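You operate a simulated robot arm through the tools that you are given. There is no shell and no other tool. Be economical: measure what you need, move in short steps, check, and stop when the job is done.

Carry out the task below with a simulated two-armed robot. There is one attempt and no reset: what you move stays moved.

## Task
Put one of the parts boxes from the long table on the yellow card. Take the black finial and leave it on top of the strip reel. Put the 10 mm hem guide from the long table on the yellow board and the 20 mm hem guide on the top of the wooden step. Put one of the pegs from the tool tray on the green board. Any order will do. Set down upright: parts box, black finial.

It is judged by the outcome, as a careful person would: the job done as asked, and still so three seconds after it is handed in. It fails if anything else is knocked over, pushed out of place, dropped, spilled or broken.

## Robot
Two 7-joint arms with fingered hands on one trunk, on a base that drives. Base frame: it is fixed to the floor where the robot stands at the start and does not move with it; the origin is under the middle of the robot, x ahead of it, y to its left, z up. Readings come in mm, rad, newtons and seconds.
The left shoulder is at the start at [25, 215, 1172], the right one opposite. With the tool pointing down near the work surface each hand reaches from about 100 to 620 mm from the robot's upright axis, wherever it stands, measured 20 degrees to its own side. Places, roughly: black finial (5x5x8 cm) [600, -300, 900]; green board [500, -1750, 1000]; parts box [500, 0, 1000]; peg (2x2x11 cm) [1700, -300, 700]; strip reel (9x9x3 cm) [600, -700, 900]; top of the wooden step [3600, -5000, 300]; yellow board [750, -1000, 1000]; yellow card [750, 0, 1000]. Payload 3.6 kg a hand.
The tool frame of a hand sits at the grasp point between the pads (the TCP): z along the fingers, y along the line on which they close. The tips reach 22 mm beyond it. Largest opening 132 mm; the body of the gripper starts 60 mm behind the TCP. The gripper is a hand of 4 fingers: y runs from the thumb to the fingers, the wrist lies at [0, 0, -203] in the tool frame, and closing takes about 1.5 s.
Orientation is that of the tool frame in the base frame, as a unit quaternion [w, x, y, z]. With the fingers straight down and closing along the base's y, the tool's x points along the base's -x, its y along +y and its z along -z.

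## Interface
- The arms move only by the tool move_arm. It takes "left_rows", "right_rows" or both (then of equal length, played together; a hand with none holds still); each is a list of rows, each a list of 7 numbers: the closure, from 0 (fully open) to 1 (shut), then the shift along the tool's x, y, z in mm, then the turn, a rotation vector about the tool's x, y, z in rad. In form: [[hand, tx, ty, tz, ax, ay, az], ...]. A call has 1 to 12 rows; each row shifts and turns the commanded pose from where the row before left it, along the tool's axes as they then stand. A row lasts 0.2 s, in which the tool goes at most 50 mm and 0.15 rad; a call with a longer step from one row to the next is refused whole, and so is a gripper value outside its range. Where a pose cannot be reached the arm comes as near as it can. A force on the tool above 40 N (or 10 N above the force at the start of the call, whichever is more), or a blocked arm, ends the call early, and 0.2 s more pass. Each finger travels about 108 mm/s and halts on what it meets, pressing with about 27 N; the grip force reading is that of the motor and also rises with nothing between the fingers. The clock runs only during rows and for 0.2 s after the last one: add rows that do not move to give the fingers time. It gives the time, the measured TCP pose, the force on the tool (base axes), the opening and the grip force at its end, in the units of the frame above (readings bear some noise), with the torque about the TCP (base axes, N m) and any sound that the robot's microphone picked up, and new pictures: "views" is both (left out), scene, wrist or none (wrist: the cameras of the hands that moved).
- Cameras (640 x 400 px; columns grow to the right, rows downward): "scene" is now at [165.1, -14.6, 1121.1]; the picture's right is [-0.17, -0.99, 0.00], its down [0.02, -0.00, -1.00] and it looks along [0.99, -0.17, 0.02] (base axes); focal length 214 px, centre (320, 200). "left" rides on the left gripper at [-53, -53, -84] in its tool frame; the picture's right is [0.71, -0.71, 0.00], its down [0.53, 0.53, -0.67] and it looks along [0.47, 0.47, 0.74] (tool axes); focal length 247 px, centre (320, 200). "right" rides on the right gripper at [53, -53, -84] in its tool frame; the picture's right is [0.71, 0.71, 0.00], its down [-0.53, 0.53, -0.67] and it looks along [-0.47, 0.47, 0.74] (tool axes); focal length 247 px, centre (320, 200).
- lift_body(by): slides the trunk up (or, below 0, down) by that many mm; the arms and the scene camera ride with it, the base frame stays. It gives what a move gives, with no picture.
- steer(legs): drives the robot by 1 to 6 legs, each [ahead, turn to the left] in mm and rad, along the robot's own axes; the way and the turn of a leg run together, so that a leg with both is an arc; at most 1500 mm and 3.142 rad a leg. The arms and the cameras ride along, it lands a little off, and it stops where it bumps. It gives what a move gives, and a new picture of the scene camera.
- preshape(shape, hand): the hand has 4 fingers and takes this shape, open, in about a second: jaw (thumb against the fingers, like two jaws); tri (thumb and two fingers); tip (a fingertip pinch); poke (one finger out to press); point (the index stretched); flat (the hand flat); cup (the hand cupped); fist (a fist). The gripper value then closes the fingers along that shape, each until it touches; the sizes above hold for jaw. It gives what a move gives, with no picture.
- turn_head(pan, tilt): turns the head with the scene camera to pan (to the left, within 1.047 rad either way) and tilt (down, from -0.506 to 1.204), counted from straight ahead of the robot. It gives what a move gives, and a new picture of the scene camera.
- point_at(camera, pixels): for up to 12 pixels [column, row] of the newest picture of that camera ("zoom" is the newest enlarged one), the place [x, y, z] in the base frame of the surface seen there, good to about 3 mm. It takes no simulated time.
- zoom(camera, box): a new picture of the part [left, top, right, bottom] of that camera's present view, enlarged. It takes no simulated time.
- job_done(): hands the job in; it is judged then, once.

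Work in short steps. Measure before you move; look again where a grasp or a placing could have gone wrong, and mend it. You have 110 turns and 260 pictures in all, those below and enlarged ones among them. Open the grippers and draw the arms clear of the work before you hand the job in, unless the task says otherwise; then end with one line.

The tools are called after ">>>" as a command line: name --argument value ..., lists and objects as JSON in quotes. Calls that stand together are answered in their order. move_arm: Moves the arms, as the interface text tells. Its arguments: {"type":"object","properties":{"left_rows":{"type":"array","items":{"type":"array","items":{"type":"number"}}},"right_rows":{"type":"array","items":{"type":"array","items":{"type":"number"}}},"views":{"type":"string","enum":["both","scene","wrist","none"]}},"required":[]} The other tools are called the same way: lift_body (by) slides the trunk up or down; preshape (shape, hand) gives the hand a shape; steer (legs) drives the base; turn_head (pan, tilt) turns the head that bears the scene camera; point_at (camera, pixels) gives the place of the surface under pixels of a picture; zoom (camera, box) takes an enlarged picture of a part of a camera's view; job_done () hands the job in.

At the start:

```text
time: 0.0
left_eef_pos: [419.7, 9.6, 1201.0]
left_tcp_rot: [0.0, 0.0, 1.0, 0.0]
left_contact_force: [0.7, 0.2, 0.0]
left_wrist_torque: [-0.03, -0.01, 0.03]
left_finger_gap: 132.2
left_grip_force: 0.1
left_shape: jaw
right_eef_pos: [336.5, -345.4, 1171.3]
right_tcp_rot: [0.0, 0.0, 1.0, -0.001]
right_contact_force: [0.2, -1.0, 0.3]
right_wrist_torque: [-0.02, 0.02, -0.05]
right_finger_gap: 131.9
right_grip_force: 0.1
right_shape: jaw
trunk travel left (down, up): [-450.0, 226.0]
robot x, y, heading: [1.7, 0.6, 0.001]
head pan, tilt: [-0.168, -0.016]
```

scene: 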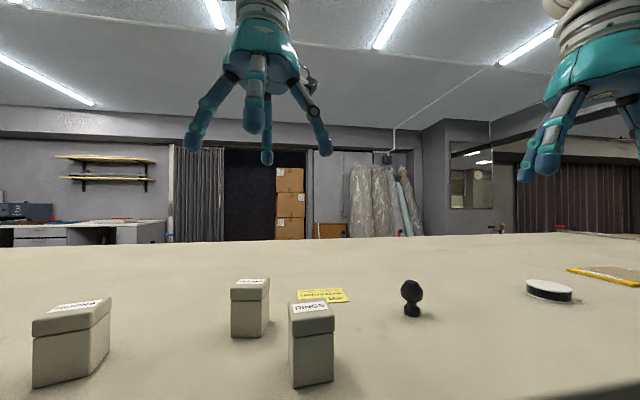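
right: 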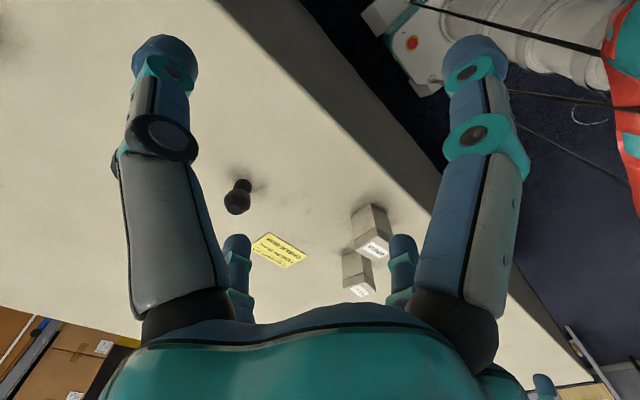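
left: 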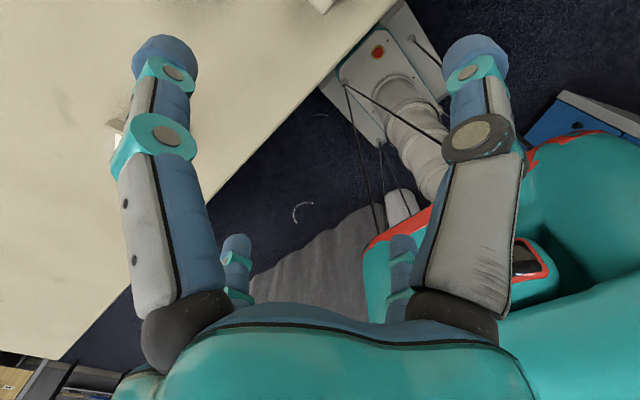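

The scene shows three boxes, a card at (322,295), the finial at (411,298), the reel at (548,290) and a yellow board at (605,275). I'll measure them first.

>>> point_at --camera "scene" --pixels '[[70, 307], [250, 282], [310, 306], [322, 296], [411, 288], [412, 314], [548, 287], [605, 275], [300, 380], [40, 385], [235, 335], [500, 330]]'

>>> turn_head --pan -0.6 --tilt 0.6

>>> turn_head --pan 0.3 --tilt 0.6

```text
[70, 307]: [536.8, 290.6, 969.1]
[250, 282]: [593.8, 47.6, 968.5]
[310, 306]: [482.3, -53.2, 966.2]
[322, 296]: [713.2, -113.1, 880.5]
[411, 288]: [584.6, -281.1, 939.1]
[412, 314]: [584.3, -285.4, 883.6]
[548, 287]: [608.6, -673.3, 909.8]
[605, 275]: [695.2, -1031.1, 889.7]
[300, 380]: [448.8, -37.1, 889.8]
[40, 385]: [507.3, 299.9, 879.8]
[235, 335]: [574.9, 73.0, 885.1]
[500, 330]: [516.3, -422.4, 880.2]
```

```text
time: 1.0
left_eef_pos: [419.2, 9.3, 1200.8]
left_tcp_rot: [0.0, 0.0, 1.0, 0.0]
left_contact_force: [-0.2, 1.0, -0.6]
left_wrist_torque: [-0.01, 0.0, 0.02]
left_finger_gap: 131.8
left_grip_force: 0.0
left_shape: jaw
right_eef_pos: [338.2, -346.3, 1172.8]
right_tcp_rot: [-0.001, 0.0, 1.0, -0.001]
right_contact_force: [-0.5, -0.1, -0.2]
right_wrist_torque: [0.03, -0.02, -0.03]
right_finger_gap: 132.0
right_grip_force: 0.2
right_shape: jaw
trunk travel left (down, up): [-450.0, 226.0]
robot x, y, heading: [-3.5, -1.7, -0.0]
head pan, tilt: [-0.6, 0.6]
```

scene: 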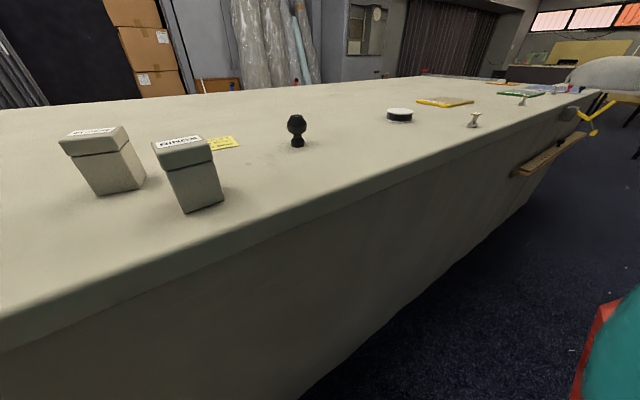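

```text
time: 2.2
left_eef_pos: [418.9, 9.5, 1200.3]
left_tcp_rot: [0.0, 0.0, 1.0, 0.0]
left_contact_force: [0.2, 0.0, 0.1]
left_wrist_torque: [0.0, 0.02, 0.02]
left_finger_gap: 132.1
left_grip_force: 0.0
left_shape: jaw
right_eef_pos: [336.4, -347.1, 1171.9]
right_tcp_rot: [0.0, 0.0, 1.0, -0.001]
right_contact_force: [0.2, 0.1, -0.3]
right_wrist_torque: [0.01, -0.01, 0.02]
right_finger_gap: 132.0
right_grip_force: 0.1
right_shape: jaw
trunk travel left (down, up): [-450.0, 226.0]
robot x, y, heading: [0.4, -1.8, -0.004]
head pan, tilt: [0.3, 0.6]
```

scene: 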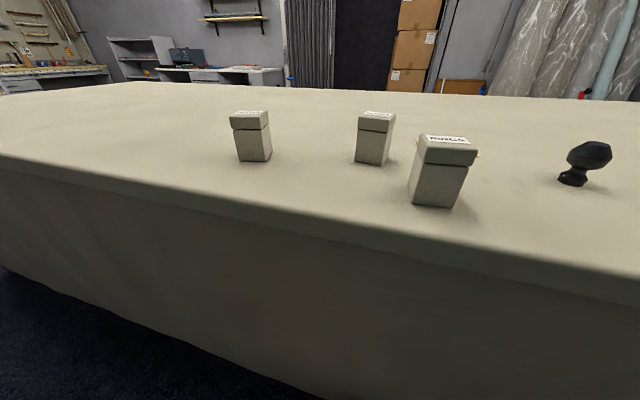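

Table top is z≈880. I'll look right in detail for the hem guides and boards.

>>> turn_head --pan -0.9 --tilt 0.25

>>> zoom --camera "scene" --box '[200, 120, 520, 320]'

```text
time: 3.6
left_eef_pos: [419.5, 9.7, 1200.8]
left_tcp_rot: [-0.001, -0.001, 1.0, 0.0]
left_contact_force: [0.6, 0.2, 0.3]
left_wrist_torque: [0.02, -0.02, 0.0]
left_finger_gap: 132.1
left_grip_force: 0.1
left_shape: jaw
right_eef_pos: [337.8, -346.6, 1172.7]
right_tcp_rot: [0.0, 0.0, 1.0, 0.0]
right_contact_force: [-0.2, 0.5, -1.1]
right_wrist_torque: [-0.07, -0.03, 0.06]
right_finger_gap: 131.8
right_grip_force: 0.2
right_shape: jaw
trunk travel left (down, up): [-450.0, 226.0]
robot x, y, heading: [0.5, -2.1, 0.0]
head pan, tilt: [-0.901, 0.25]
```

scene: 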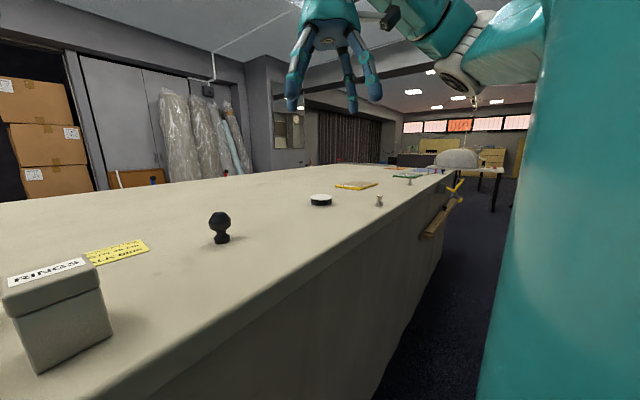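

```text
2.00 times, centred on (360, 220) of scene
```

zoom: 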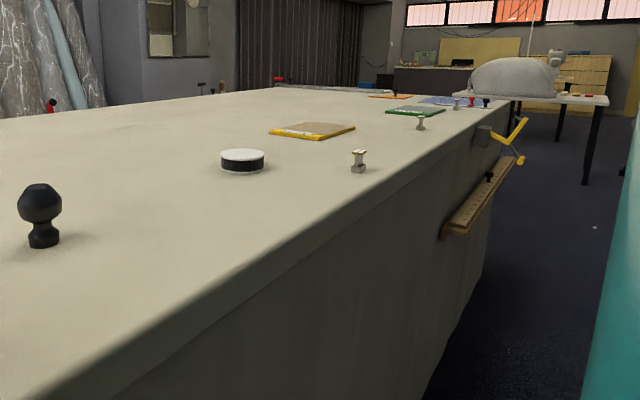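

Two small white knobs on the table may be hem guides, with more beyond them. I'll measure them.

>>> point_at --camera "zoom" --pixels '[[359, 153], [357, 169], [421, 119], [420, 128], [456, 104], [472, 102], [486, 104], [313, 130], [416, 111], [243, 155], [390, 96], [452, 101]]'

>>> zoom --camera "scene" --box '[360, 150, 480, 225]'

```text
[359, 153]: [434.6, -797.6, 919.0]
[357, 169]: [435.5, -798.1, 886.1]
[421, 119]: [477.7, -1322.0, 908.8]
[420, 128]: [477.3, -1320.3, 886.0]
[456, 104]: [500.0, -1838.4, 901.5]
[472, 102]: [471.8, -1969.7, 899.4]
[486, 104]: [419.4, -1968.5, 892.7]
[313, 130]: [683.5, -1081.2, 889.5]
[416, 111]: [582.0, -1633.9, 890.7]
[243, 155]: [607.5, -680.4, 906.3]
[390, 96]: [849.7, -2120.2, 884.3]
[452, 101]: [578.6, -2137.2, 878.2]
```

```text
5.33 times, centred on (420, 188) of scene
```

zoom: 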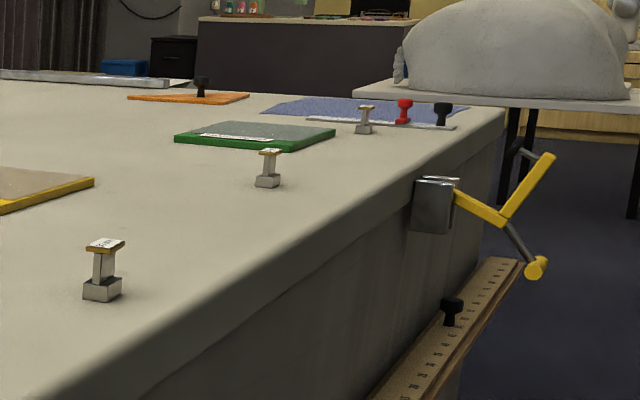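

Three labelled guides stand on the table; I'll read them up close later. First the box and card: look straight ahead and down.

>>> turn_head --pan -0.15 --tilt 0.5

>>> zoom --camera "scene" --box '[160, 60, 480, 260]'

```text
time: 4.7
left_eef_pos: [419.5, 10.3, 1201.1]
left_tcp_rot: [0.0, 0.0, 1.0, 0.0]
left_contact_force: [-0.1, 0.3, 0.1]
left_wrist_torque: [0.0, -0.01, -0.01]
left_finger_gap: 131.9
left_grip_force: 0.1
left_shape: jaw
right_eef_pos: [337.4, -346.7, 1172.5]
right_tcp_rot: [0.001, 0.0, 1.0, -0.001]
right_contact_force: [0.1, 0.8, 0.0]
right_wrist_torque: [0.02, -0.04, 0.02]
right_finger_gap: 131.7
right_grip_force: 0.1
right_shape: jaw
trunk travel left (down, up): [-450.0, 226.0]
robot x, y, heading: [0.7, 2.2, -0.001]
head pan, tilt: [-0.15, 0.499]
```

scene: 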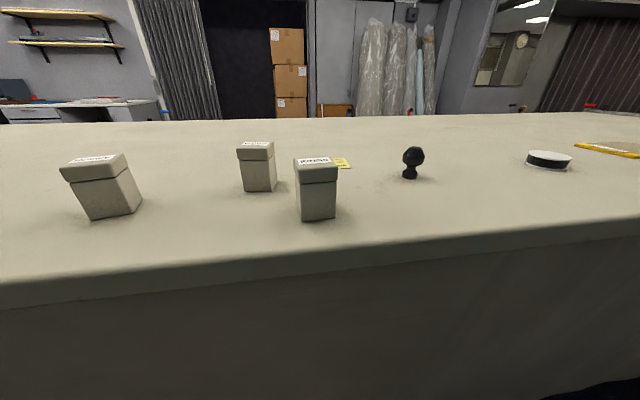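

```text
2.00 times, centred on (320, 160) of scene
```

zoom: 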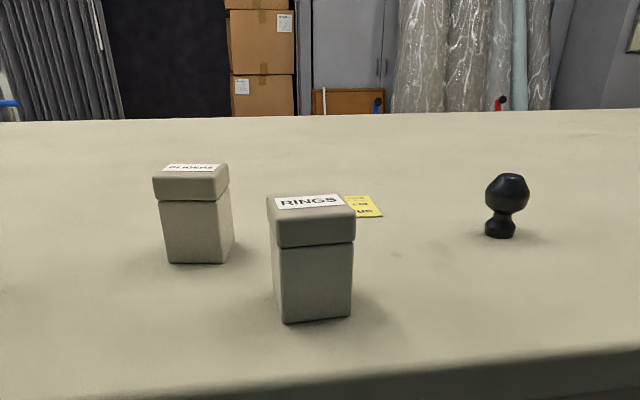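

Now the box faces, card and table edge.

>>> point_at --camera "zoom" --pixels '[[272, 202], [284, 240], [350, 236], [338, 198], [285, 318], [347, 312], [347, 198], [379, 216], [357, 217], [490, 179], [508, 203], [320, 372]]'

>>> point_at --camera "right" --pixels '[[272, 236], [303, 252], [285, 267], [255, 250], [370, 225], [372, 250], [238, 198], [245, 185], [430, 180], [320, 40]]'

```text
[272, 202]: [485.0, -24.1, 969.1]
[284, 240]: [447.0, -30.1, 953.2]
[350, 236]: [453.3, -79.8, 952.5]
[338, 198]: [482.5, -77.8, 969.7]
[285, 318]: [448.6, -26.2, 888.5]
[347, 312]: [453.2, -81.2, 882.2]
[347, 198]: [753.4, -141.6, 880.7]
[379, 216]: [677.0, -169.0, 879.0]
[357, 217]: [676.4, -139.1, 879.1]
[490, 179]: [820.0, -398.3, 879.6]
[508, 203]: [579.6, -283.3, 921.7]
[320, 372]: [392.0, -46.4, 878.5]
```

```text
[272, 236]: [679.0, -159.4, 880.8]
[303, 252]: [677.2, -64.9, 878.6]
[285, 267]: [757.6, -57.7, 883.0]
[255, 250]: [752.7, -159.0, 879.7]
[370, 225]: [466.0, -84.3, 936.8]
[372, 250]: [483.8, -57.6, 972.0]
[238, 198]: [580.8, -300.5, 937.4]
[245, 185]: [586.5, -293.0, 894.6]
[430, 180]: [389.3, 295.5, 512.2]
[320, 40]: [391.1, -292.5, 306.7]
```

Table front edge is x≈388; card centre ≈(716,-112); box centre ≈(478,-55). I'll look straight down to see how far the base can approach.

>>> turn_head --pan 0 --tilt 1.2

```text
time: 5.8
left_eef_pos: [419.5, 9.0, 1201.6]
left_tcp_rot: [0.0, 0.0, 1.0, 0.0]
left_contact_force: [-0.3, 1.0, -0.1]
left_wrist_torque: [0.02, 0.02, -0.03]
left_finger_gap: 131.8
left_grip_force: 0.1
left_shape: jaw
right_eef_pos: [336.8, -346.7, 1172.5]
right_tcp_rot: [0.0, 0.0, 1.0, -0.001]
right_contact_force: [0.6, 0.2, 0.3]
right_wrist_torque: [-0.01, 0.01, 0.02]
right_finger_gap: 131.8
right_grip_force: 0.1
right_shape: jaw
trunk travel left (down, up): [-450.0, 226.0]
robot x, y, heading: [-3.5, -0.7, 0.003]
head pan, tilt: [0.0, 1.201]
```

scene: 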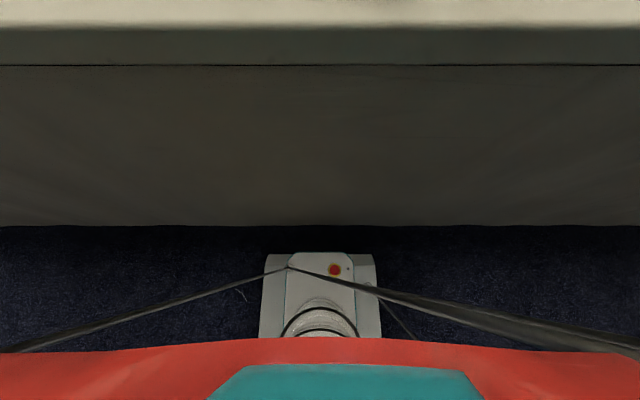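

>>> point_at --camera "scene" --pixels '[[320, 255], [320, 222], [320, 232], [320, 70], [320, 60], [320, 30], [320, 345], [270, 256]]'

```text
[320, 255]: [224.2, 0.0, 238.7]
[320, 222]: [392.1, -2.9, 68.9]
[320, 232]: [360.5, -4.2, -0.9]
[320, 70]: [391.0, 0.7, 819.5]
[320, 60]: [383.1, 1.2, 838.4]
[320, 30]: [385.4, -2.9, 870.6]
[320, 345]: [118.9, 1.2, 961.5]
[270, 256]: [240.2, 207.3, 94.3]
```

Base front is at x≈240, table at ≈385, so I can drive about 110 ahead. I'll raise/withdraw the left hand to its own side first, then drive.

>>> move_arm --left_rows '[[0, 30, 40, 0, 0, 0, 0], [0, 30, 40, 0, 0, 0, 0], [0, 30, 40, 0, 0, 0, 0], [0, 30, 40, 0, 0, 0, 0], [0, 20, 40, 0, 0, 0, 0], [0, 20, 40, 0, 0, 0, 0]]' --views "none"

>>> steer --legs '[[110, 0]]'

>>> turn_head --pan -0.3 --tilt 0.7

```text
time: 7.2
left_eef_pos: [257.6, 249.7, 1201.0]
left_tcp_rot: [0.0, 0.0, 1.0, 0.0]
left_contact_force: [-0.1, -0.8, 0.6]
left_wrist_torque: [0.0, 0.01, 0.01]
left_finger_gap: 132.2
left_grip_force: 0.0
left_shape: jaw
right_eef_pos: [335.1, -345.4, 1173.0]
right_tcp_rot: [0.0, 0.0, 1.0, 0.0]
right_contact_force: [0.1, 0.4, -0.1]
right_wrist_torque: [0.01, -0.02, -0.01]
right_finger_gap: 131.8
right_grip_force: 0.1
right_shape: jaw
trunk travel left (down, up): [-450.0, 226.0]
robot x, y, heading: [4.2, -2.5, -0.003]
head pan, tilt: [0.0, 1.201]
```

```text
time: 8.4
left_eef_pos: [371.7, 247.2, 1201.0]
left_tcp_rot: [-0.002, 0.0, 1.0, 0.0]
left_contact_force: [1.3, -0.6, 0.1]
left_wrist_torque: [-0.01, 0.03, -0.04]
left_finger_gap: 131.9
left_grip_force: 0.0
left_shape: jaw
right_eef_pos: [451.1, -346.0, 1172.5]
right_tcp_rot: [0.0, -0.001, 1.0, -0.001]
right_contact_force: [1.4, -0.2, -1.3]
right_wrist_torque: [0.01, 0.05, 0.01]
right_finger_gap: 131.9
right_grip_force: 0.0
right_shape: jaw
trunk travel left (down, up): [-450.0, 226.0]
robot x, y, heading: [109.8, 3.1, 0.005]
head pan, tilt: [0.0, 1.201]
```

scene: 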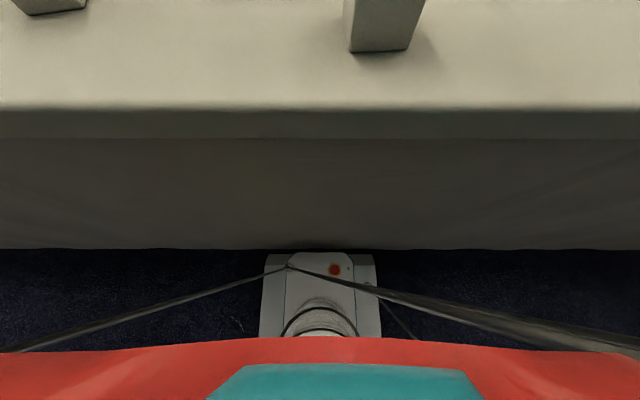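

```text
time: 9.3
left_eef_pos: [369.9, 249.6, 1201.1]
left_tcp_rot: [-0.001, -0.001, 1.0, 0.0]
left_contact_force: [-0.9, 0.3, -0.2]
left_wrist_torque: [0.02, -0.03, 0.0]
left_finger_gap: 131.8
left_grip_force: 0.0
left_shape: jaw
right_eef_pos: [448.7, -345.4, 1172.3]
right_tcp_rot: [-0.001, -0.001, 1.0, 0.0]
right_contact_force: [0.0, -0.6, -0.3]
right_wrist_torque: [-0.01, 0.02, -0.02]
right_finger_gap: 131.7
right_grip_force: 0.0
right_shape: jaw
trunk travel left (down, up): [-450.0, 226.0]
robot x, y, heading: [110.5, 2.2, 0.002]
head pan, tilt: [-0.3, 0.7]
```

scene: 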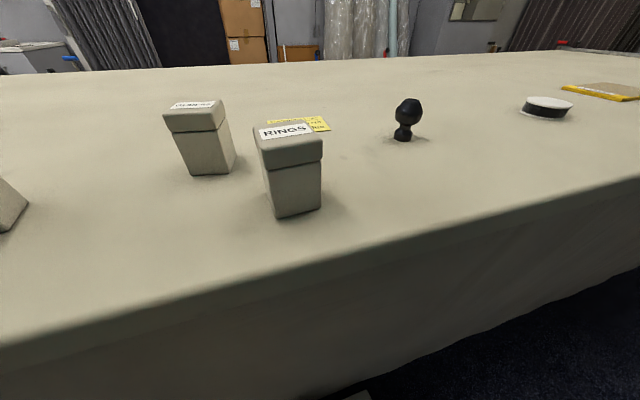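

I'll zoom on the RINGS box for exact corners.

>>> zoom --camera "scene" --box '[220, 80, 380, 230]'

```text
2.67 times, centred on (300, 155) of scene
```

zoom: 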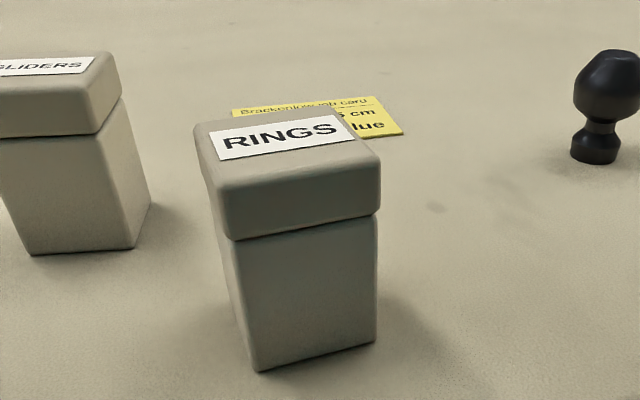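

>>> point_at --camera "zoom" --pixels '[[200, 128], [228, 188], [370, 158], [328, 110], [290, 134], [262, 365], [370, 336], [235, 280], [237, 112], [380, 100], [402, 132]]'

```text
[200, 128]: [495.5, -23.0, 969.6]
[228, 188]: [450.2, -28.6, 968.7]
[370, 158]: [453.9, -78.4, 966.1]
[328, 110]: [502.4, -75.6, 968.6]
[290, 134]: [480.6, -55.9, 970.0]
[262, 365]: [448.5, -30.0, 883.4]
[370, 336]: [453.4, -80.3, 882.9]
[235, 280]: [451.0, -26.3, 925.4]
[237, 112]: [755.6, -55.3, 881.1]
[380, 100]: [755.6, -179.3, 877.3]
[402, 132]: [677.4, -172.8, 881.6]
```

RINGS box: centre ≈(477,-53), yaw ≈+0.09 rad, top 969. Move the right hand above it.

>>> move_arm --right_rows '[[0, -4, 42, 0, 0, 0, -0.09], [0, -8, 42, 0, 0, 0, 0], [0, -8, 42, 0, 0, 0, 0], [0, -8, 42, 0, 0, 0, 0], [0, -8, 42, 0, 0, 0, 0], [0, -8, 42, 0, 0, 0, 0], [0, -8, 42, 20, 0, 0, 0], [0, 0, 0, 40, 0, 0, 0], [0, 0, 0, 40, 0, 0, 0]]'

```text
time: 11.3
left_eef_pos: [370.2, 249.7, 1201.3]
left_tcp_rot: [-0.001, -0.002, 1.0, -0.001]
left_contact_force: [0.5, 1.0, 0.0]
left_wrist_torque: [0.0, 0.02, -0.01]
left_finger_gap: 131.7
left_grip_force: 0.0
left_shape: jaw
right_eef_pos: [479.7, -47.1, 1074.7]
right_tcp_rot: [-0.001, -0.046, 0.999, -0.001]
right_contact_force: [0.7, 0.7, 0.0]
right_wrist_torque: [-0.02, 0.01, 0.02]
right_finger_gap: 131.8
right_grip_force: 0.1
right_shape: jaw
trunk travel left (down, up): [-450.0, 226.0]
robot x, y, heading: [113.8, -2.6, 0.003]
head pan, tilt: [-0.3, 0.7]
```

scene: 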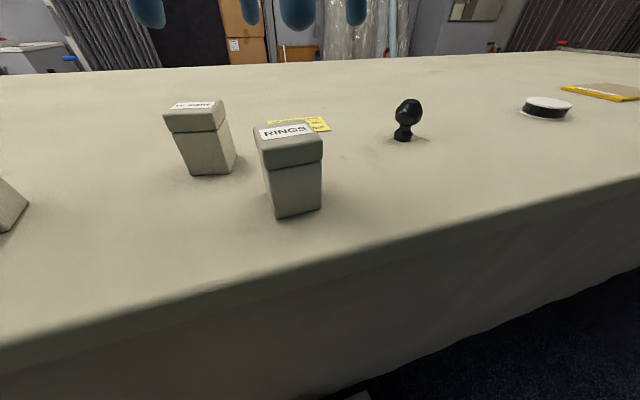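
right: 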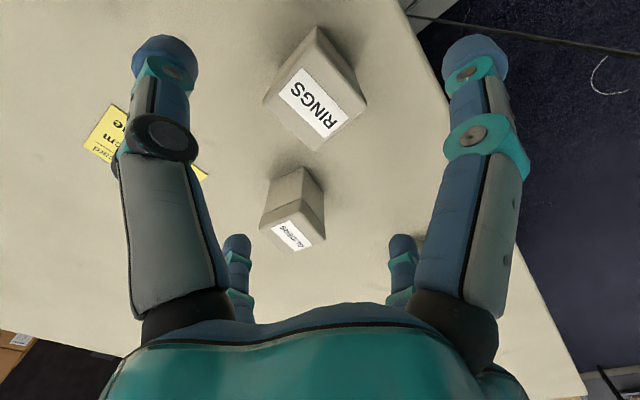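

Nearly above the box; correct by (-2,-6) and descend to TCP z≈918.

>>> move_arm --right_rows '[[0, 2.5, -6, 30, 0, 0, 0], [0, 0, 0, 40, 0, 0, 0], [0, 0, 0, 30, 0, 0, 0], [0, 0, 0, 30, 0, 0, 0], [0, 0, 0, 27, 0, 0, 0]]'

```text
time: 12.5
left_eef_pos: [369.5, 248.6, 1200.7]
left_tcp_rot: [-0.001, -0.002, 1.0, 0.0]
left_contact_force: [-0.5, 0.0, 0.0]
left_wrist_torque: [0.0, -0.01, 0.02]
left_finger_gap: 131.7
left_grip_force: 0.0
left_shape: jaw
right_eef_pos: [475.2, -54.6, 917.8]
right_tcp_rot: [0.0, -0.046, 0.999, -0.001]
right_contact_force: [0.0, 0.3, 1.7]
right_wrist_torque: [-0.04, -0.01, -0.02]
right_finger_gap: 131.9
right_grip_force: 0.1
right_shape: jaw
trunk travel left (down, up): [-450.0, 226.0]
robot x, y, heading: [110.4, -1.4, 0.004]
head pan, tilt: [-0.3, 0.7]
```

scene: 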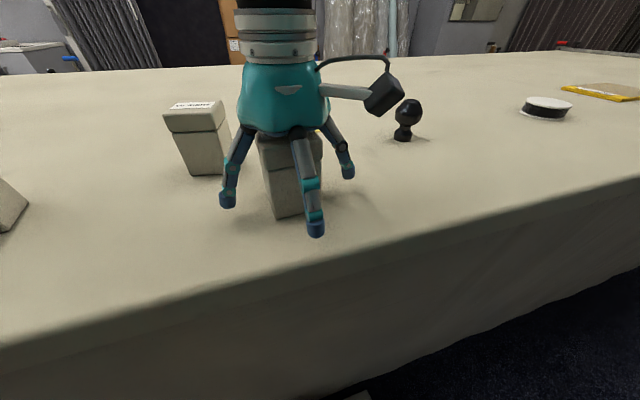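
right: 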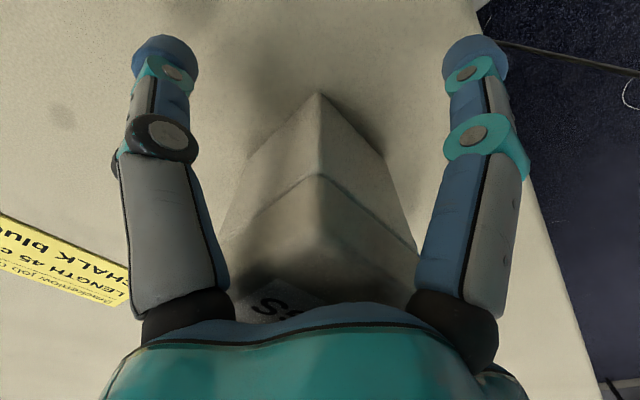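

The finger layout isn't the expected two-jaw look; I'll measure fingertip positions before closing.

>>> point_at --camera "scene" --pixels '[[228, 200], [316, 230], [347, 172], [240, 160], [303, 165], [335, 140], [285, 195]]'

>>> point_at --camera "right" --pixels '[[165, 60], [475, 60], [237, 245], [400, 245], [150, 240], [470, 240], [318, 120]]'

>>> zoom --camera "scene" --box '[200, 100, 380, 240]'

```text
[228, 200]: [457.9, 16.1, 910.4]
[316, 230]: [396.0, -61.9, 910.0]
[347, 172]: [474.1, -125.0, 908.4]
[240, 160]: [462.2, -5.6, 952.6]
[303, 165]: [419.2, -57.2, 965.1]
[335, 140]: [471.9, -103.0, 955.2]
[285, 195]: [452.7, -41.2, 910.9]
```

```text
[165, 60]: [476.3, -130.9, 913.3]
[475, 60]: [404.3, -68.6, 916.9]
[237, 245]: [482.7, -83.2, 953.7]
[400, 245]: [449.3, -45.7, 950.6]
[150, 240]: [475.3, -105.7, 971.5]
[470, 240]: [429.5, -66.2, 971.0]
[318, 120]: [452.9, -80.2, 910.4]
```

```text
2.86 times, centred on (290, 170) of scene
```

zoom: 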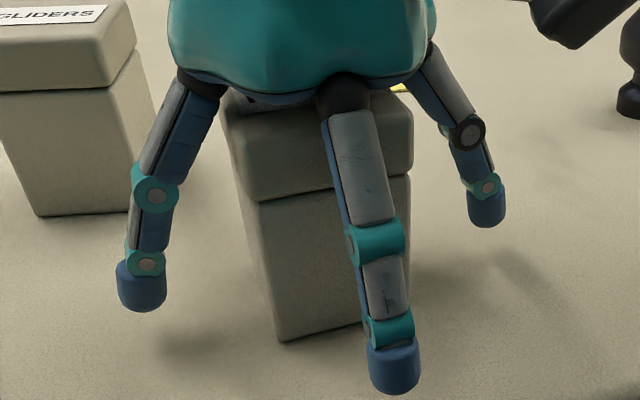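

Four radial fingers, one facing each side of the box, and none touching. Close and see.

>>> move_arm --right_rows '[[0.3, 0, 0, 0, 0, 0, 0], [0.45, 0, 0, 0, 0, 0, 0], [0.6, 0, 0, 0, 0, 0, 0], [0.7, 0, 0, 0, 0, 0, 0], [0.8, 0, 0, 0, 0, 0, 0], [0.8, 0, 0, 0, 0, 0, 0], [0.8, 0, 0, 0, 0, 0, 0]]'

```text
time: 14.1
left_eef_pos: [369.5, 248.9, 1200.6]
left_tcp_rot: [-0.001, 0.0, 1.0, 0.0]
left_contact_force: [-0.2, -0.4, 0.6]
left_wrist_torque: [0.0, -0.01, 0.0]
left_finger_gap: 131.8
left_grip_force: 0.0
left_shape: jaw
right_eef_pos: [476.6, -55.9, 918.0]
right_tcp_rot: [-0.001, -0.045, 0.999, -0.001]
right_contact_force: [-0.1, 0.1, 0.4]
right_wrist_torque: [-0.03, 0.01, 0.0]
right_finger_gap: 50.6
right_grip_force: 27.5
right_shape: jaw
trunk travel left (down, up): [-450.0, 226.0]
robot x, y, heading: [113.6, 0.4, 0.003]
head pan, tilt: [-0.3, 0.7]
```

scene: 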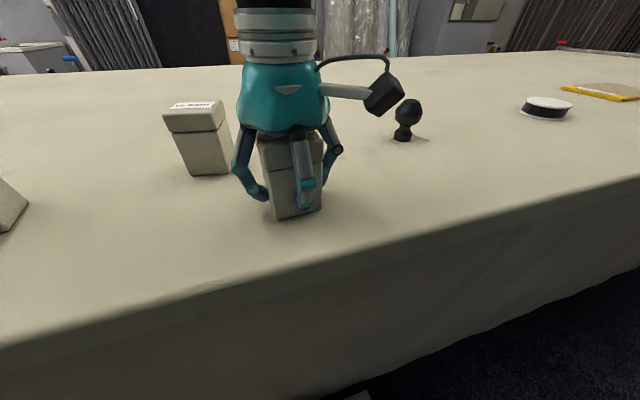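
right: 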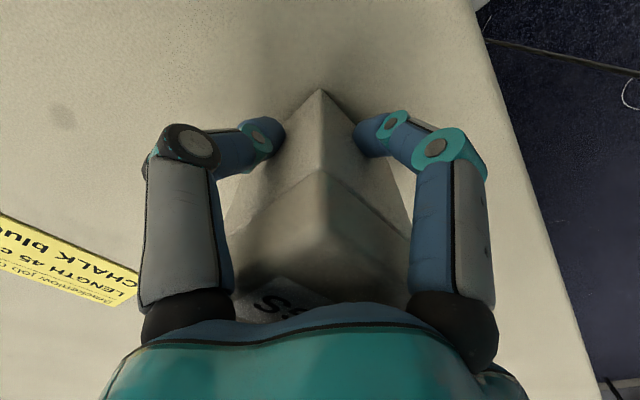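

Gripped (27.5 N, gap 50.6). Lift 120 mm straight up.

>>> move_arm --right_rows '[[0.8, 0, 0, -15, 0, 0, 0], [0.8, 0, 0, -35, 0, 0, 0], [0.8, 0, 0, -40, 0, 0, 0], [0.8, 0, 0, -40, 0, 0, 0]]'

```text
time: 15.1
left_eef_pos: [368.7, 248.7, 1200.6]
left_tcp_rot: [0.001, -0.001, 1.0, 0.0]
left_contact_force: [-0.4, -0.1, -0.4]
left_wrist_torque: [-0.01, 0.04, -0.01]
left_finger_gap: 131.7
left_grip_force: 0.2
left_shape: jaw
right_eef_pos: [475.4, -56.7, 1045.7]
right_tcp_rot: [0.0, -0.045, 0.999, -0.001]
right_contact_force: [-0.2, 0.1, -2.9]
right_wrist_torque: [-0.02, 0.01, 0.0]
right_finger_gap: 50.3
right_grip_force: 27.1
right_shape: jaw
trunk travel left (down, up): [-450.0, 226.0]
robot x, y, heading: [106.2, 0.0, 0.002]
head pan, tilt: [-0.3, 0.7]
```

scene: 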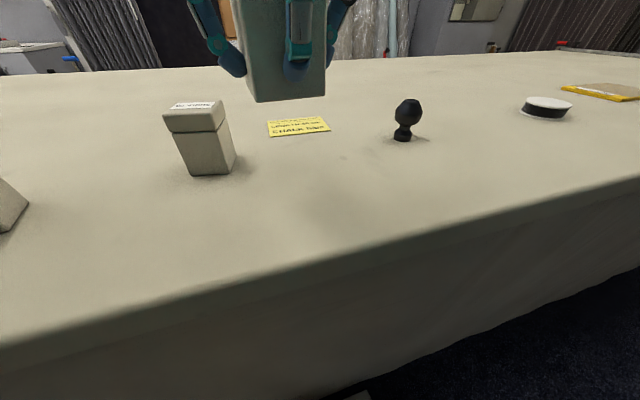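
right: 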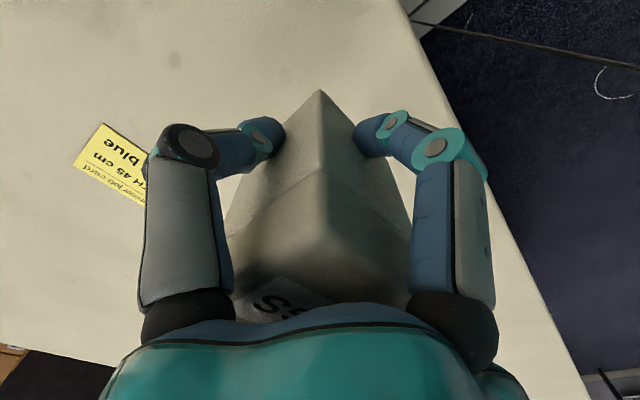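

Lifted cleanly. Re-measure the now unobstructed card (corners near (267,122), (325,117), (330,130), (272,137)).

>>> point_at --camera "scene" --pixels '[[269, 123], [323, 118], [328, 130], [274, 135], [298, 127]]'

>>> move_arm --right_rows '[[0.8, -35, -9, 0, 0, 0, 0.09], [0.8, -40, -10, 0, 0, 0, 0], [0.8, -40, -10, 0, 0, 0, 0], [0.8, -40, -10, 0, 0, 0, 0], [0.8, -40, -10, 0, 0, 0, 0], [0.8, -40, -10, 0, 0, 0, 0]]'

```text
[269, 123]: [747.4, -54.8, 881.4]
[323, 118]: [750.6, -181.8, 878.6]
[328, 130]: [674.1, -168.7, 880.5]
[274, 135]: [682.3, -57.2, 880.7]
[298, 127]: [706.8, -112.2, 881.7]
```

```text
time: 16.5
left_eef_pos: [371.8, 248.8, 1199.4]
left_tcp_rot: [-0.001, -0.001, 1.0, 0.0]
left_contact_force: [0.1, -0.3, -0.4]
left_wrist_torque: [0.03, 0.0, 0.06]
left_finger_gap: 131.8
left_grip_force: 0.1
left_shape: jaw
right_eef_pos: [711.6, -109.4, 1045.0]
right_tcp_rot: [-0.001, -0.002, 1.0, -0.001]
right_contact_force: [-0.3, 0.1, -2.3]
right_wrist_torque: [-0.05, 0.02, 0.0]
right_finger_gap: 50.6
right_grip_force: 26.9
right_shape: jaw
trunk travel left (down, up): [-450.0, 226.0]
robot x, y, heading: [109.5, -1.7, 0.004]
head pan, tilt: [-0.3, 0.7]
```

scene: 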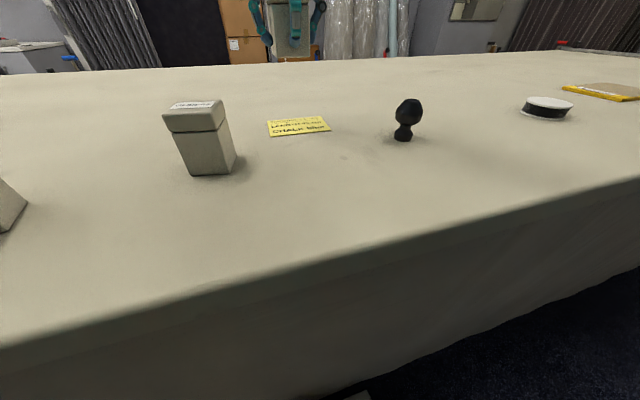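
right: 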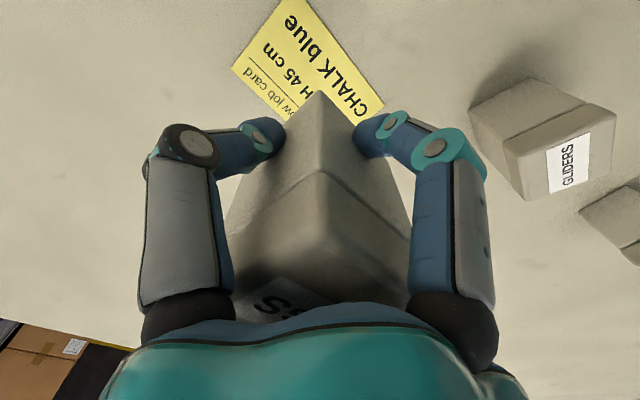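

Card centre ≈(714,-116). Shift slightly and lower to TCP z≈920.

>>> move_arm --right_rows '[[0.8, -3, -6, 20, 0, 0, 0], [0.8, 0, 0, 40, 0, 0, 0], [0.8, 0, 0, 35, 0, 0, 0], [0.8, 0, 0, 20, 0, 0, 0], [0.8, 0, 0, 8, 0, 0, 0]]'

```text
time: 17.7
left_eef_pos: [370.4, 248.4, 1201.8]
left_tcp_rot: [-0.001, 0.0, 1.0, 0.0]
left_contact_force: [-0.5, -0.6, -0.4]
left_wrist_torque: [0.02, 0.03, -0.01]
left_finger_gap: 131.8
left_grip_force: 0.2
left_shape: jaw
right_eef_pos: [714.2, -117.0, 922.3]
right_tcp_rot: [0.0, -0.002, 1.0, 0.0]
right_contact_force: [0.4, 0.0, -3.0]
right_wrist_torque: [0.01, 0.02, 0.02]
right_finger_gap: 50.6
right_grip_force: 26.7
right_shape: jaw
trunk travel left (down, up): [-450.0, 226.0]
robot x, y, heading: [115.1, -1.6, 0.004]
head pan, tilt: [-0.3, 0.7]
```

scene: 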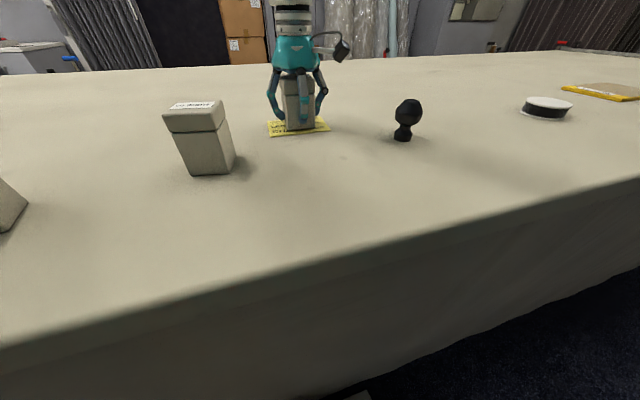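
right: 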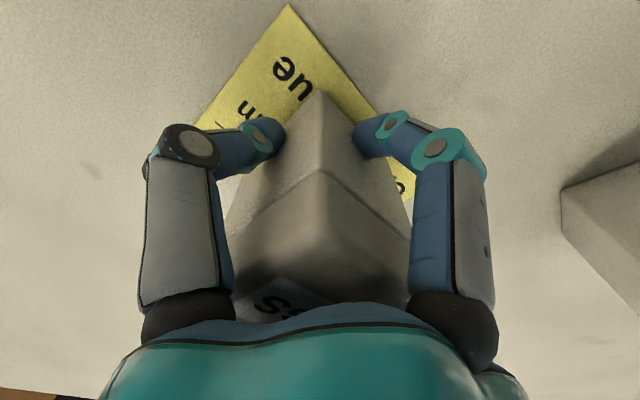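

Centred over the card; weight still 3 N held. Lower a few mm more, then open.

>>> move_arm --right_rows '[[0.8, 0, 0, 3, 0, 0, 0], [0.8, 0, 0, 1.5, 0, 0, 0], [0.8, 0, 0, 0, 0, 0, 0], [0.6, 0, 0, 0, 0, 0, 0], [0.4, 0, 0, 0, 0, 0, 0], [0.2, 0, 0, 0, 0, 0, 0], [0, 0, 0, 0, 0, 0, 0], [0, 0, 0, 0, 0, 0, 0], [0, 0, 0, 0, 0, 0, 0]]'

```text
time: 19.7
left_eef_pos: [370.2, 248.8, 1201.4]
left_tcp_rot: [-0.001, -0.001, 1.0, 0.0]
left_contact_force: [-0.5, -0.1, -0.4]
left_wrist_torque: [0.0, 0.03, -0.01]
left_finger_gap: 131.8
left_grip_force: 0.1
left_shape: jaw
right_eef_pos: [715.5, -116.5, 917.1]
right_tcp_rot: [-0.001, -0.001, 1.0, -0.001]
right_contact_force: [0.3, -0.2, 1.5]
right_wrist_torque: [-0.02, 0.05, 0.03]
right_finger_gap: 131.9
right_grip_force: 0.0
right_shape: jaw
trunk travel left (down, up): [-450.0, 226.0]
robot x, y, heading: [110.0, 1.5, 0.007]
head pan, tilt: [-0.3, 0.7]
```

scene: 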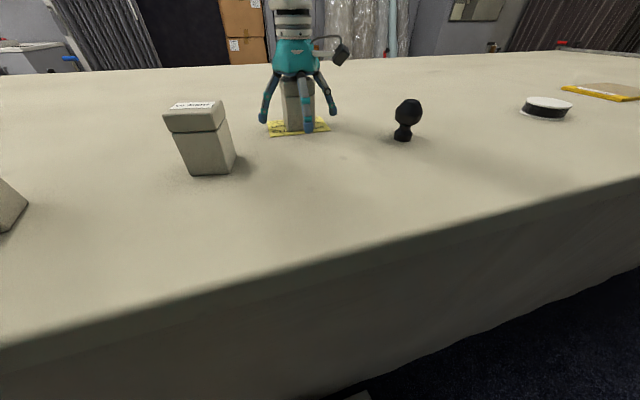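
right: 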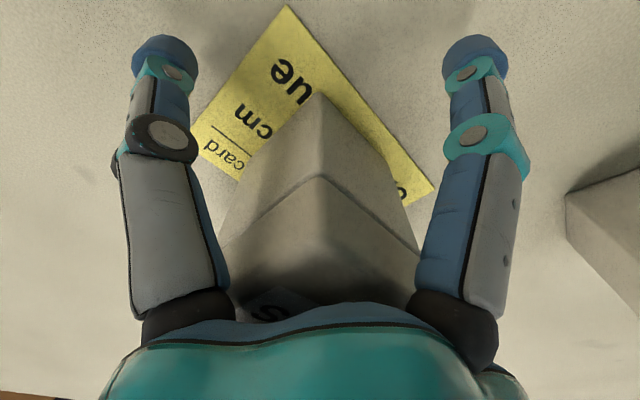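

Released. Rise, then move above the finial (≈(583,-287)).

>>> move_arm --right_rows '[[0, 0, 0, -30, 0, 0, 0], [0, 0, 0, -40, 0, 0, 0], [0, 0, 0, -45, 0, 0, 0], [0, 0, 0, -45, 0, 0, 0], [0, 26, -35, 0, 0, 0, 0], [0, 26, -35, 0, 0, 0, 0], [0, 26, -35, 0, 0, 0, 0], [0, 27, -33, 0, 0, 0, 0], [0, 27, -33, 0, 0, 0, 0]]'

>>> zoom --camera "scene" --box '[250, 50, 450, 175]'

```text
time: 21.7
left_eef_pos: [369.0, 247.3, 1201.9]
left_tcp_rot: [-0.001, -0.001, 1.0, 0.0]
left_contact_force: [-0.2, -0.4, -0.3]
left_wrist_torque: [-0.02, 0.01, -0.04]
left_finger_gap: 131.9
left_grip_force: 0.1
left_shape: jaw
right_eef_pos: [580.7, -286.4, 1078.8]
right_tcp_rot: [0.0, -0.001, 1.0, 0.0]
right_contact_force: [0.0, 0.0, 0.1]
right_wrist_torque: [-0.02, -0.04, 0.01]
right_finger_gap: 131.8
right_grip_force: 0.1
right_shape: jaw
trunk travel left (down, up): [-450.0, 226.0]
robot x, y, heading: [111.4, 0.3, 0.001]
head pan, tilt: [-0.3, 0.7]
```

scene: 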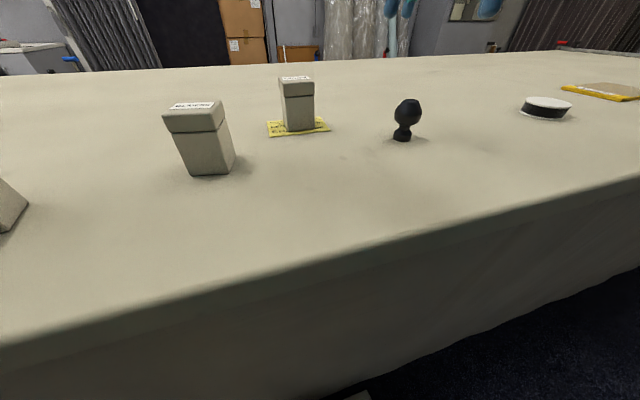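
right: 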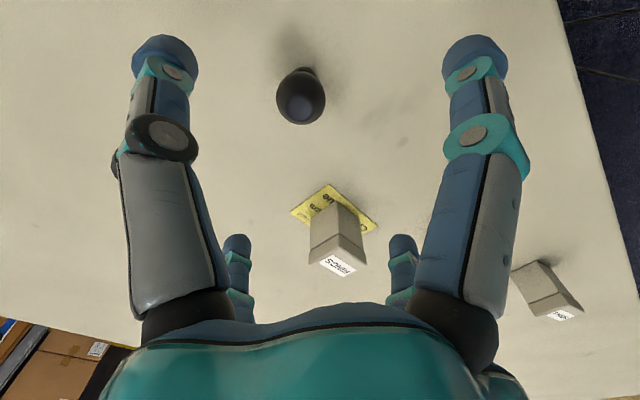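

```text
3.20 times, centred on (350, 112) of scene
```

zoom: 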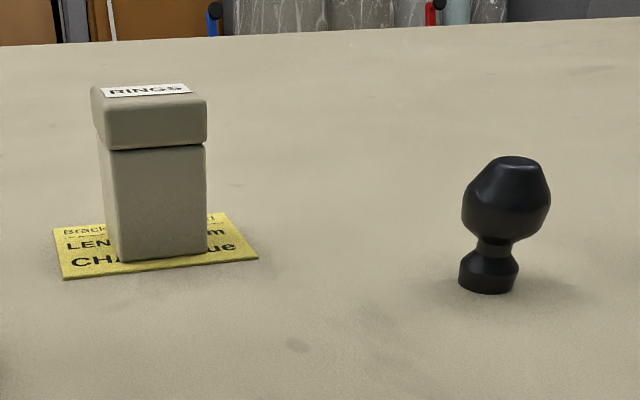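

Box stands on the card. Measure the finial: top (515,160), head front, neck, base.

>>> point_at --camera "zoom" --pixels '[[516, 159], [466, 205], [546, 200], [505, 210], [494, 246], [486, 285], [463, 277], [514, 277]]'

>>> point_at --camera "right" --pixels '[[300, 108], [279, 98], [323, 98], [300, 123], [305, 72]]'

```text
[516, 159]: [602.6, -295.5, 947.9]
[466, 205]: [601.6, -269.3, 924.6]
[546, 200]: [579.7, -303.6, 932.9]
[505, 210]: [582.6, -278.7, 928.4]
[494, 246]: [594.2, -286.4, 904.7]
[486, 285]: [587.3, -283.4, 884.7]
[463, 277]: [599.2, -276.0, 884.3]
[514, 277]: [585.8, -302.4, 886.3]
```

```text
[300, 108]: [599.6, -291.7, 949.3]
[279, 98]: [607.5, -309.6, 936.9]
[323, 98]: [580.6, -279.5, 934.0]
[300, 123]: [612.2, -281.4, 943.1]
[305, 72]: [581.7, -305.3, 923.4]
```

Finial axis ≈(599,-292), head equator z≈926. Align and descend to z≈924, then close.

>>> move_arm --right_rows '[[0, -18, -5.5, 30, 0, 0, 0], [0, 0, 0, 40, 0, 0, 0], [0, 0, 0, 40, 0, 0, 0], [0, 0, 0, 30, 0, 0, 0], [0, 0, 0, 15, 0, 0, 0]]'

```text
time: 22.9
left_eef_pos: [370.1, 248.0, 1200.9]
left_tcp_rot: [-0.001, -0.001, 1.0, 0.0]
left_contact_force: [-0.4, 0.6, -0.3]
left_wrist_torque: [0.02, 0.02, -0.04]
left_finger_gap: 131.8
left_grip_force: 0.1
left_shape: jaw
right_eef_pos: [601.5, -293.4, 921.5]
right_tcp_rot: [0.0, -0.001, 1.0, -0.001]
right_contact_force: [0.0, -0.4, 0.6]
right_wrist_torque: [0.02, 0.01, 0.01]
right_finger_gap: 131.7
right_grip_force: 0.1
right_shape: jaw
trunk travel left (down, up): [-450.0, 226.0]
robot x, y, heading: [112.3, 3.5, -0.002]
head pan, tilt: [-0.3, 0.7]
```

scene: 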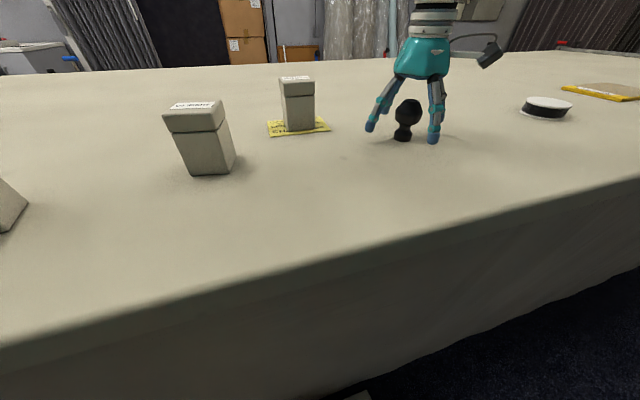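
right: 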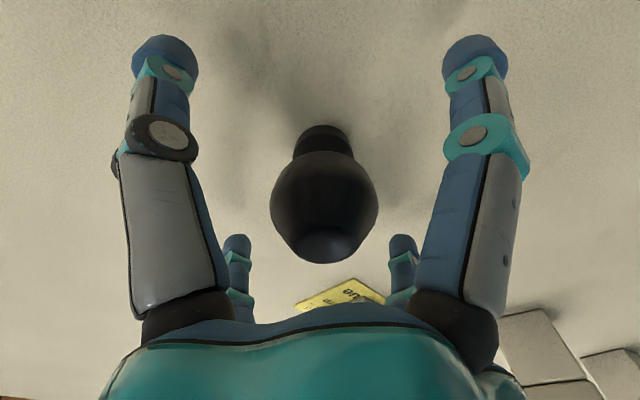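

Centred between the fingers. Close slowly.

>>> move_arm --right_rows '[[0.3, 0, 0, 0, 0, 0, 0], [0.45, 0, 0, 0, 0, 0, 0], [0.6, 0, 0, 0, 0, 0, 0], [0.7, 0, 0, 0, 0, 0, 0], [0.8, 0, 0, 0, 0, 0, 0], [0.85, 0, 0, 0, 0, 0, 0], [0.85, 0, 0, 0, 0, 0, 0]]'

```text
time: 24.5
left_eef_pos: [370.5, 248.7, 1201.0]
left_tcp_rot: [-0.001, -0.001, 1.0, -0.001]
left_contact_force: [-1.1, 0.6, -0.5]
left_wrist_torque: [-0.02, 0.04, 0.0]
left_finger_gap: 131.9
left_grip_force: 0.1
left_shape: jaw
right_eef_pos: [601.0, -293.5, 923.1]
right_tcp_rot: [0.0, 0.0, 1.0, -0.001]
right_contact_force: [0.4, 0.7, -0.1]
right_wrist_torque: [0.0, 0.01, 0.02]
right_finger_gap: 22.2
right_grip_force: 26.7
right_shape: jaw
trunk travel left (down, up): [-450.0, 226.0]
robot x, y, heading: [109.5, 0.7, 0.004]
head pan, tilt: [-0.3, 0.7]
```

scene: 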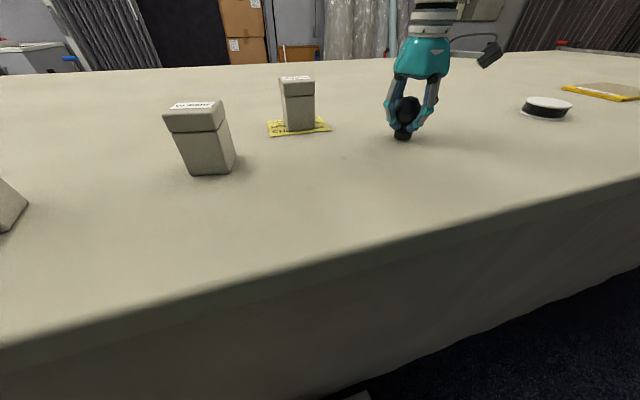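
right: 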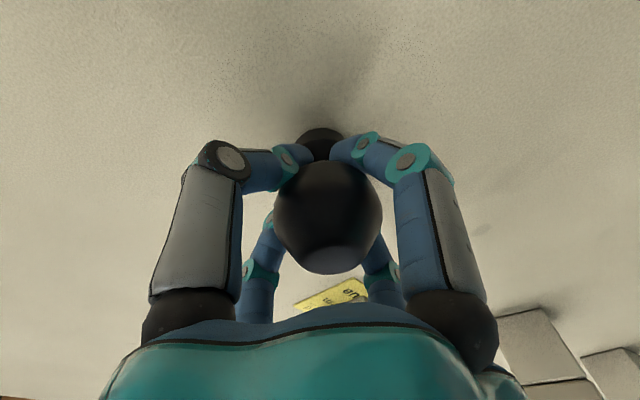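

The fingertips closed around the neck — a secure cage. Lift 100 mm.

>>> move_arm --right_rows '[[0.85, 0, 0, -15, 0, 0, 0], [0.85, 0, 0, -30, 0, 0, 0], [0.85, 0, 0, -40, 0, 0, 0], [0.85, 0, 0, -40, 0, 0, 0], [0.85, 0, 0, -20, 0, 0, 0]]'

>>> zoom --camera "right" --box '[160, 100, 480, 300]'

```text
time: 25.7
left_eef_pos: [369.7, 249.3, 1201.4]
left_tcp_rot: [0.0, -0.001, 1.0, 0.0]
left_contact_force: [0.6, 0.2, -0.8]
left_wrist_torque: [-0.01, 0.0, -0.03]
left_finger_gap: 131.8
left_grip_force: 0.1
left_shape: jaw
right_eef_pos: [600.3, -292.0, 1067.6]
right_tcp_rot: [0.0, -0.002, 1.0, -0.001]
right_contact_force: [-0.4, -0.6, -0.9]
right_wrist_torque: [-0.01, 0.03, -0.07]
right_finger_gap: 22.2
right_grip_force: 27.4
right_shape: jaw
trunk travel left (down, up): [-450.0, 226.0]
robot x, y, heading: [110.2, 3.6, 0.001]
head pan, tilt: [-0.3, 0.7]
```

scene: 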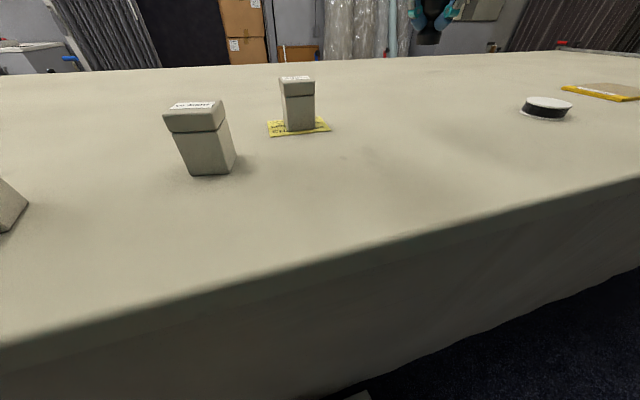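
right: 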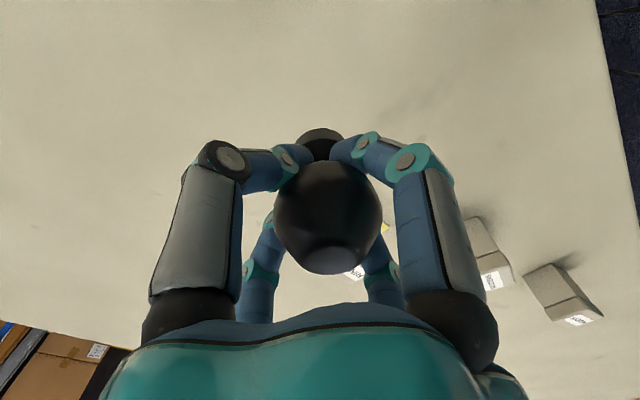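

```text
2.00 times, centred on (320, 200) of right
```

zoom: 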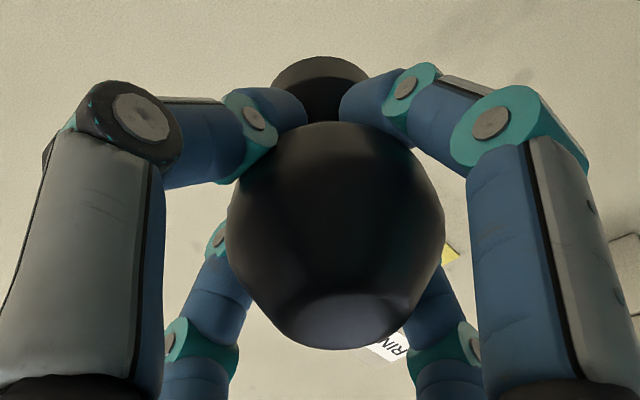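

Held securely. Now back away, turn right, drive 600 along the table, and turn back to face it.

>>> steer --legs '[[-120, 0], [0, -1.571], [600, 0], [0, 1.571]]'

```text
time: 29.4
left_eef_pos: [341.7, -87.3, 1202.2]
left_tcp_rot: [0.001, 0.481, 0.877, 0.001]
left_contact_force: [0.0, -1.4, 0.4]
left_wrist_torque: [0.02, -0.03, 0.0]
left_finger_gap: 131.7
left_grip_force: 0.1
left_shape: jaw
right_eef_pos: [9.8, -570.9, 1068.2]
right_tcp_rot: [0.0, 0.48, 0.877, 0.0]
right_contact_force: [-0.8, -0.7, -0.9]
right_wrist_torque: [0.02, 0.0, -0.01]
right_finger_gap: 22.3
right_grip_force: 26.9
right_shape: jaw
trunk travel left (down, up): [-450.0, 226.0]
robot x, y, heading: [32.2, 26.4, -1.043]
head pan, tilt: [-0.3, 0.7]
stopped in leg 2: the robot was blocked; the commanded pose is now the measured one
```

scene: 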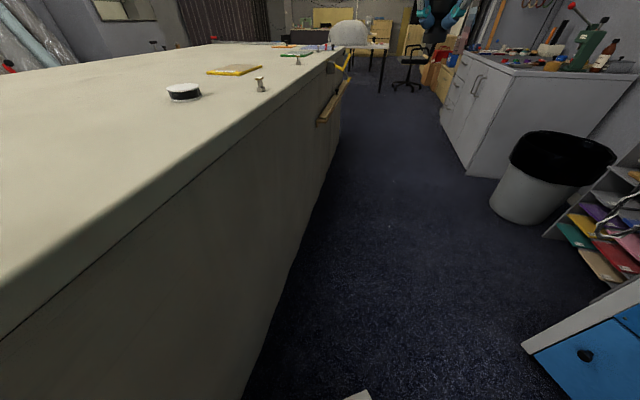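

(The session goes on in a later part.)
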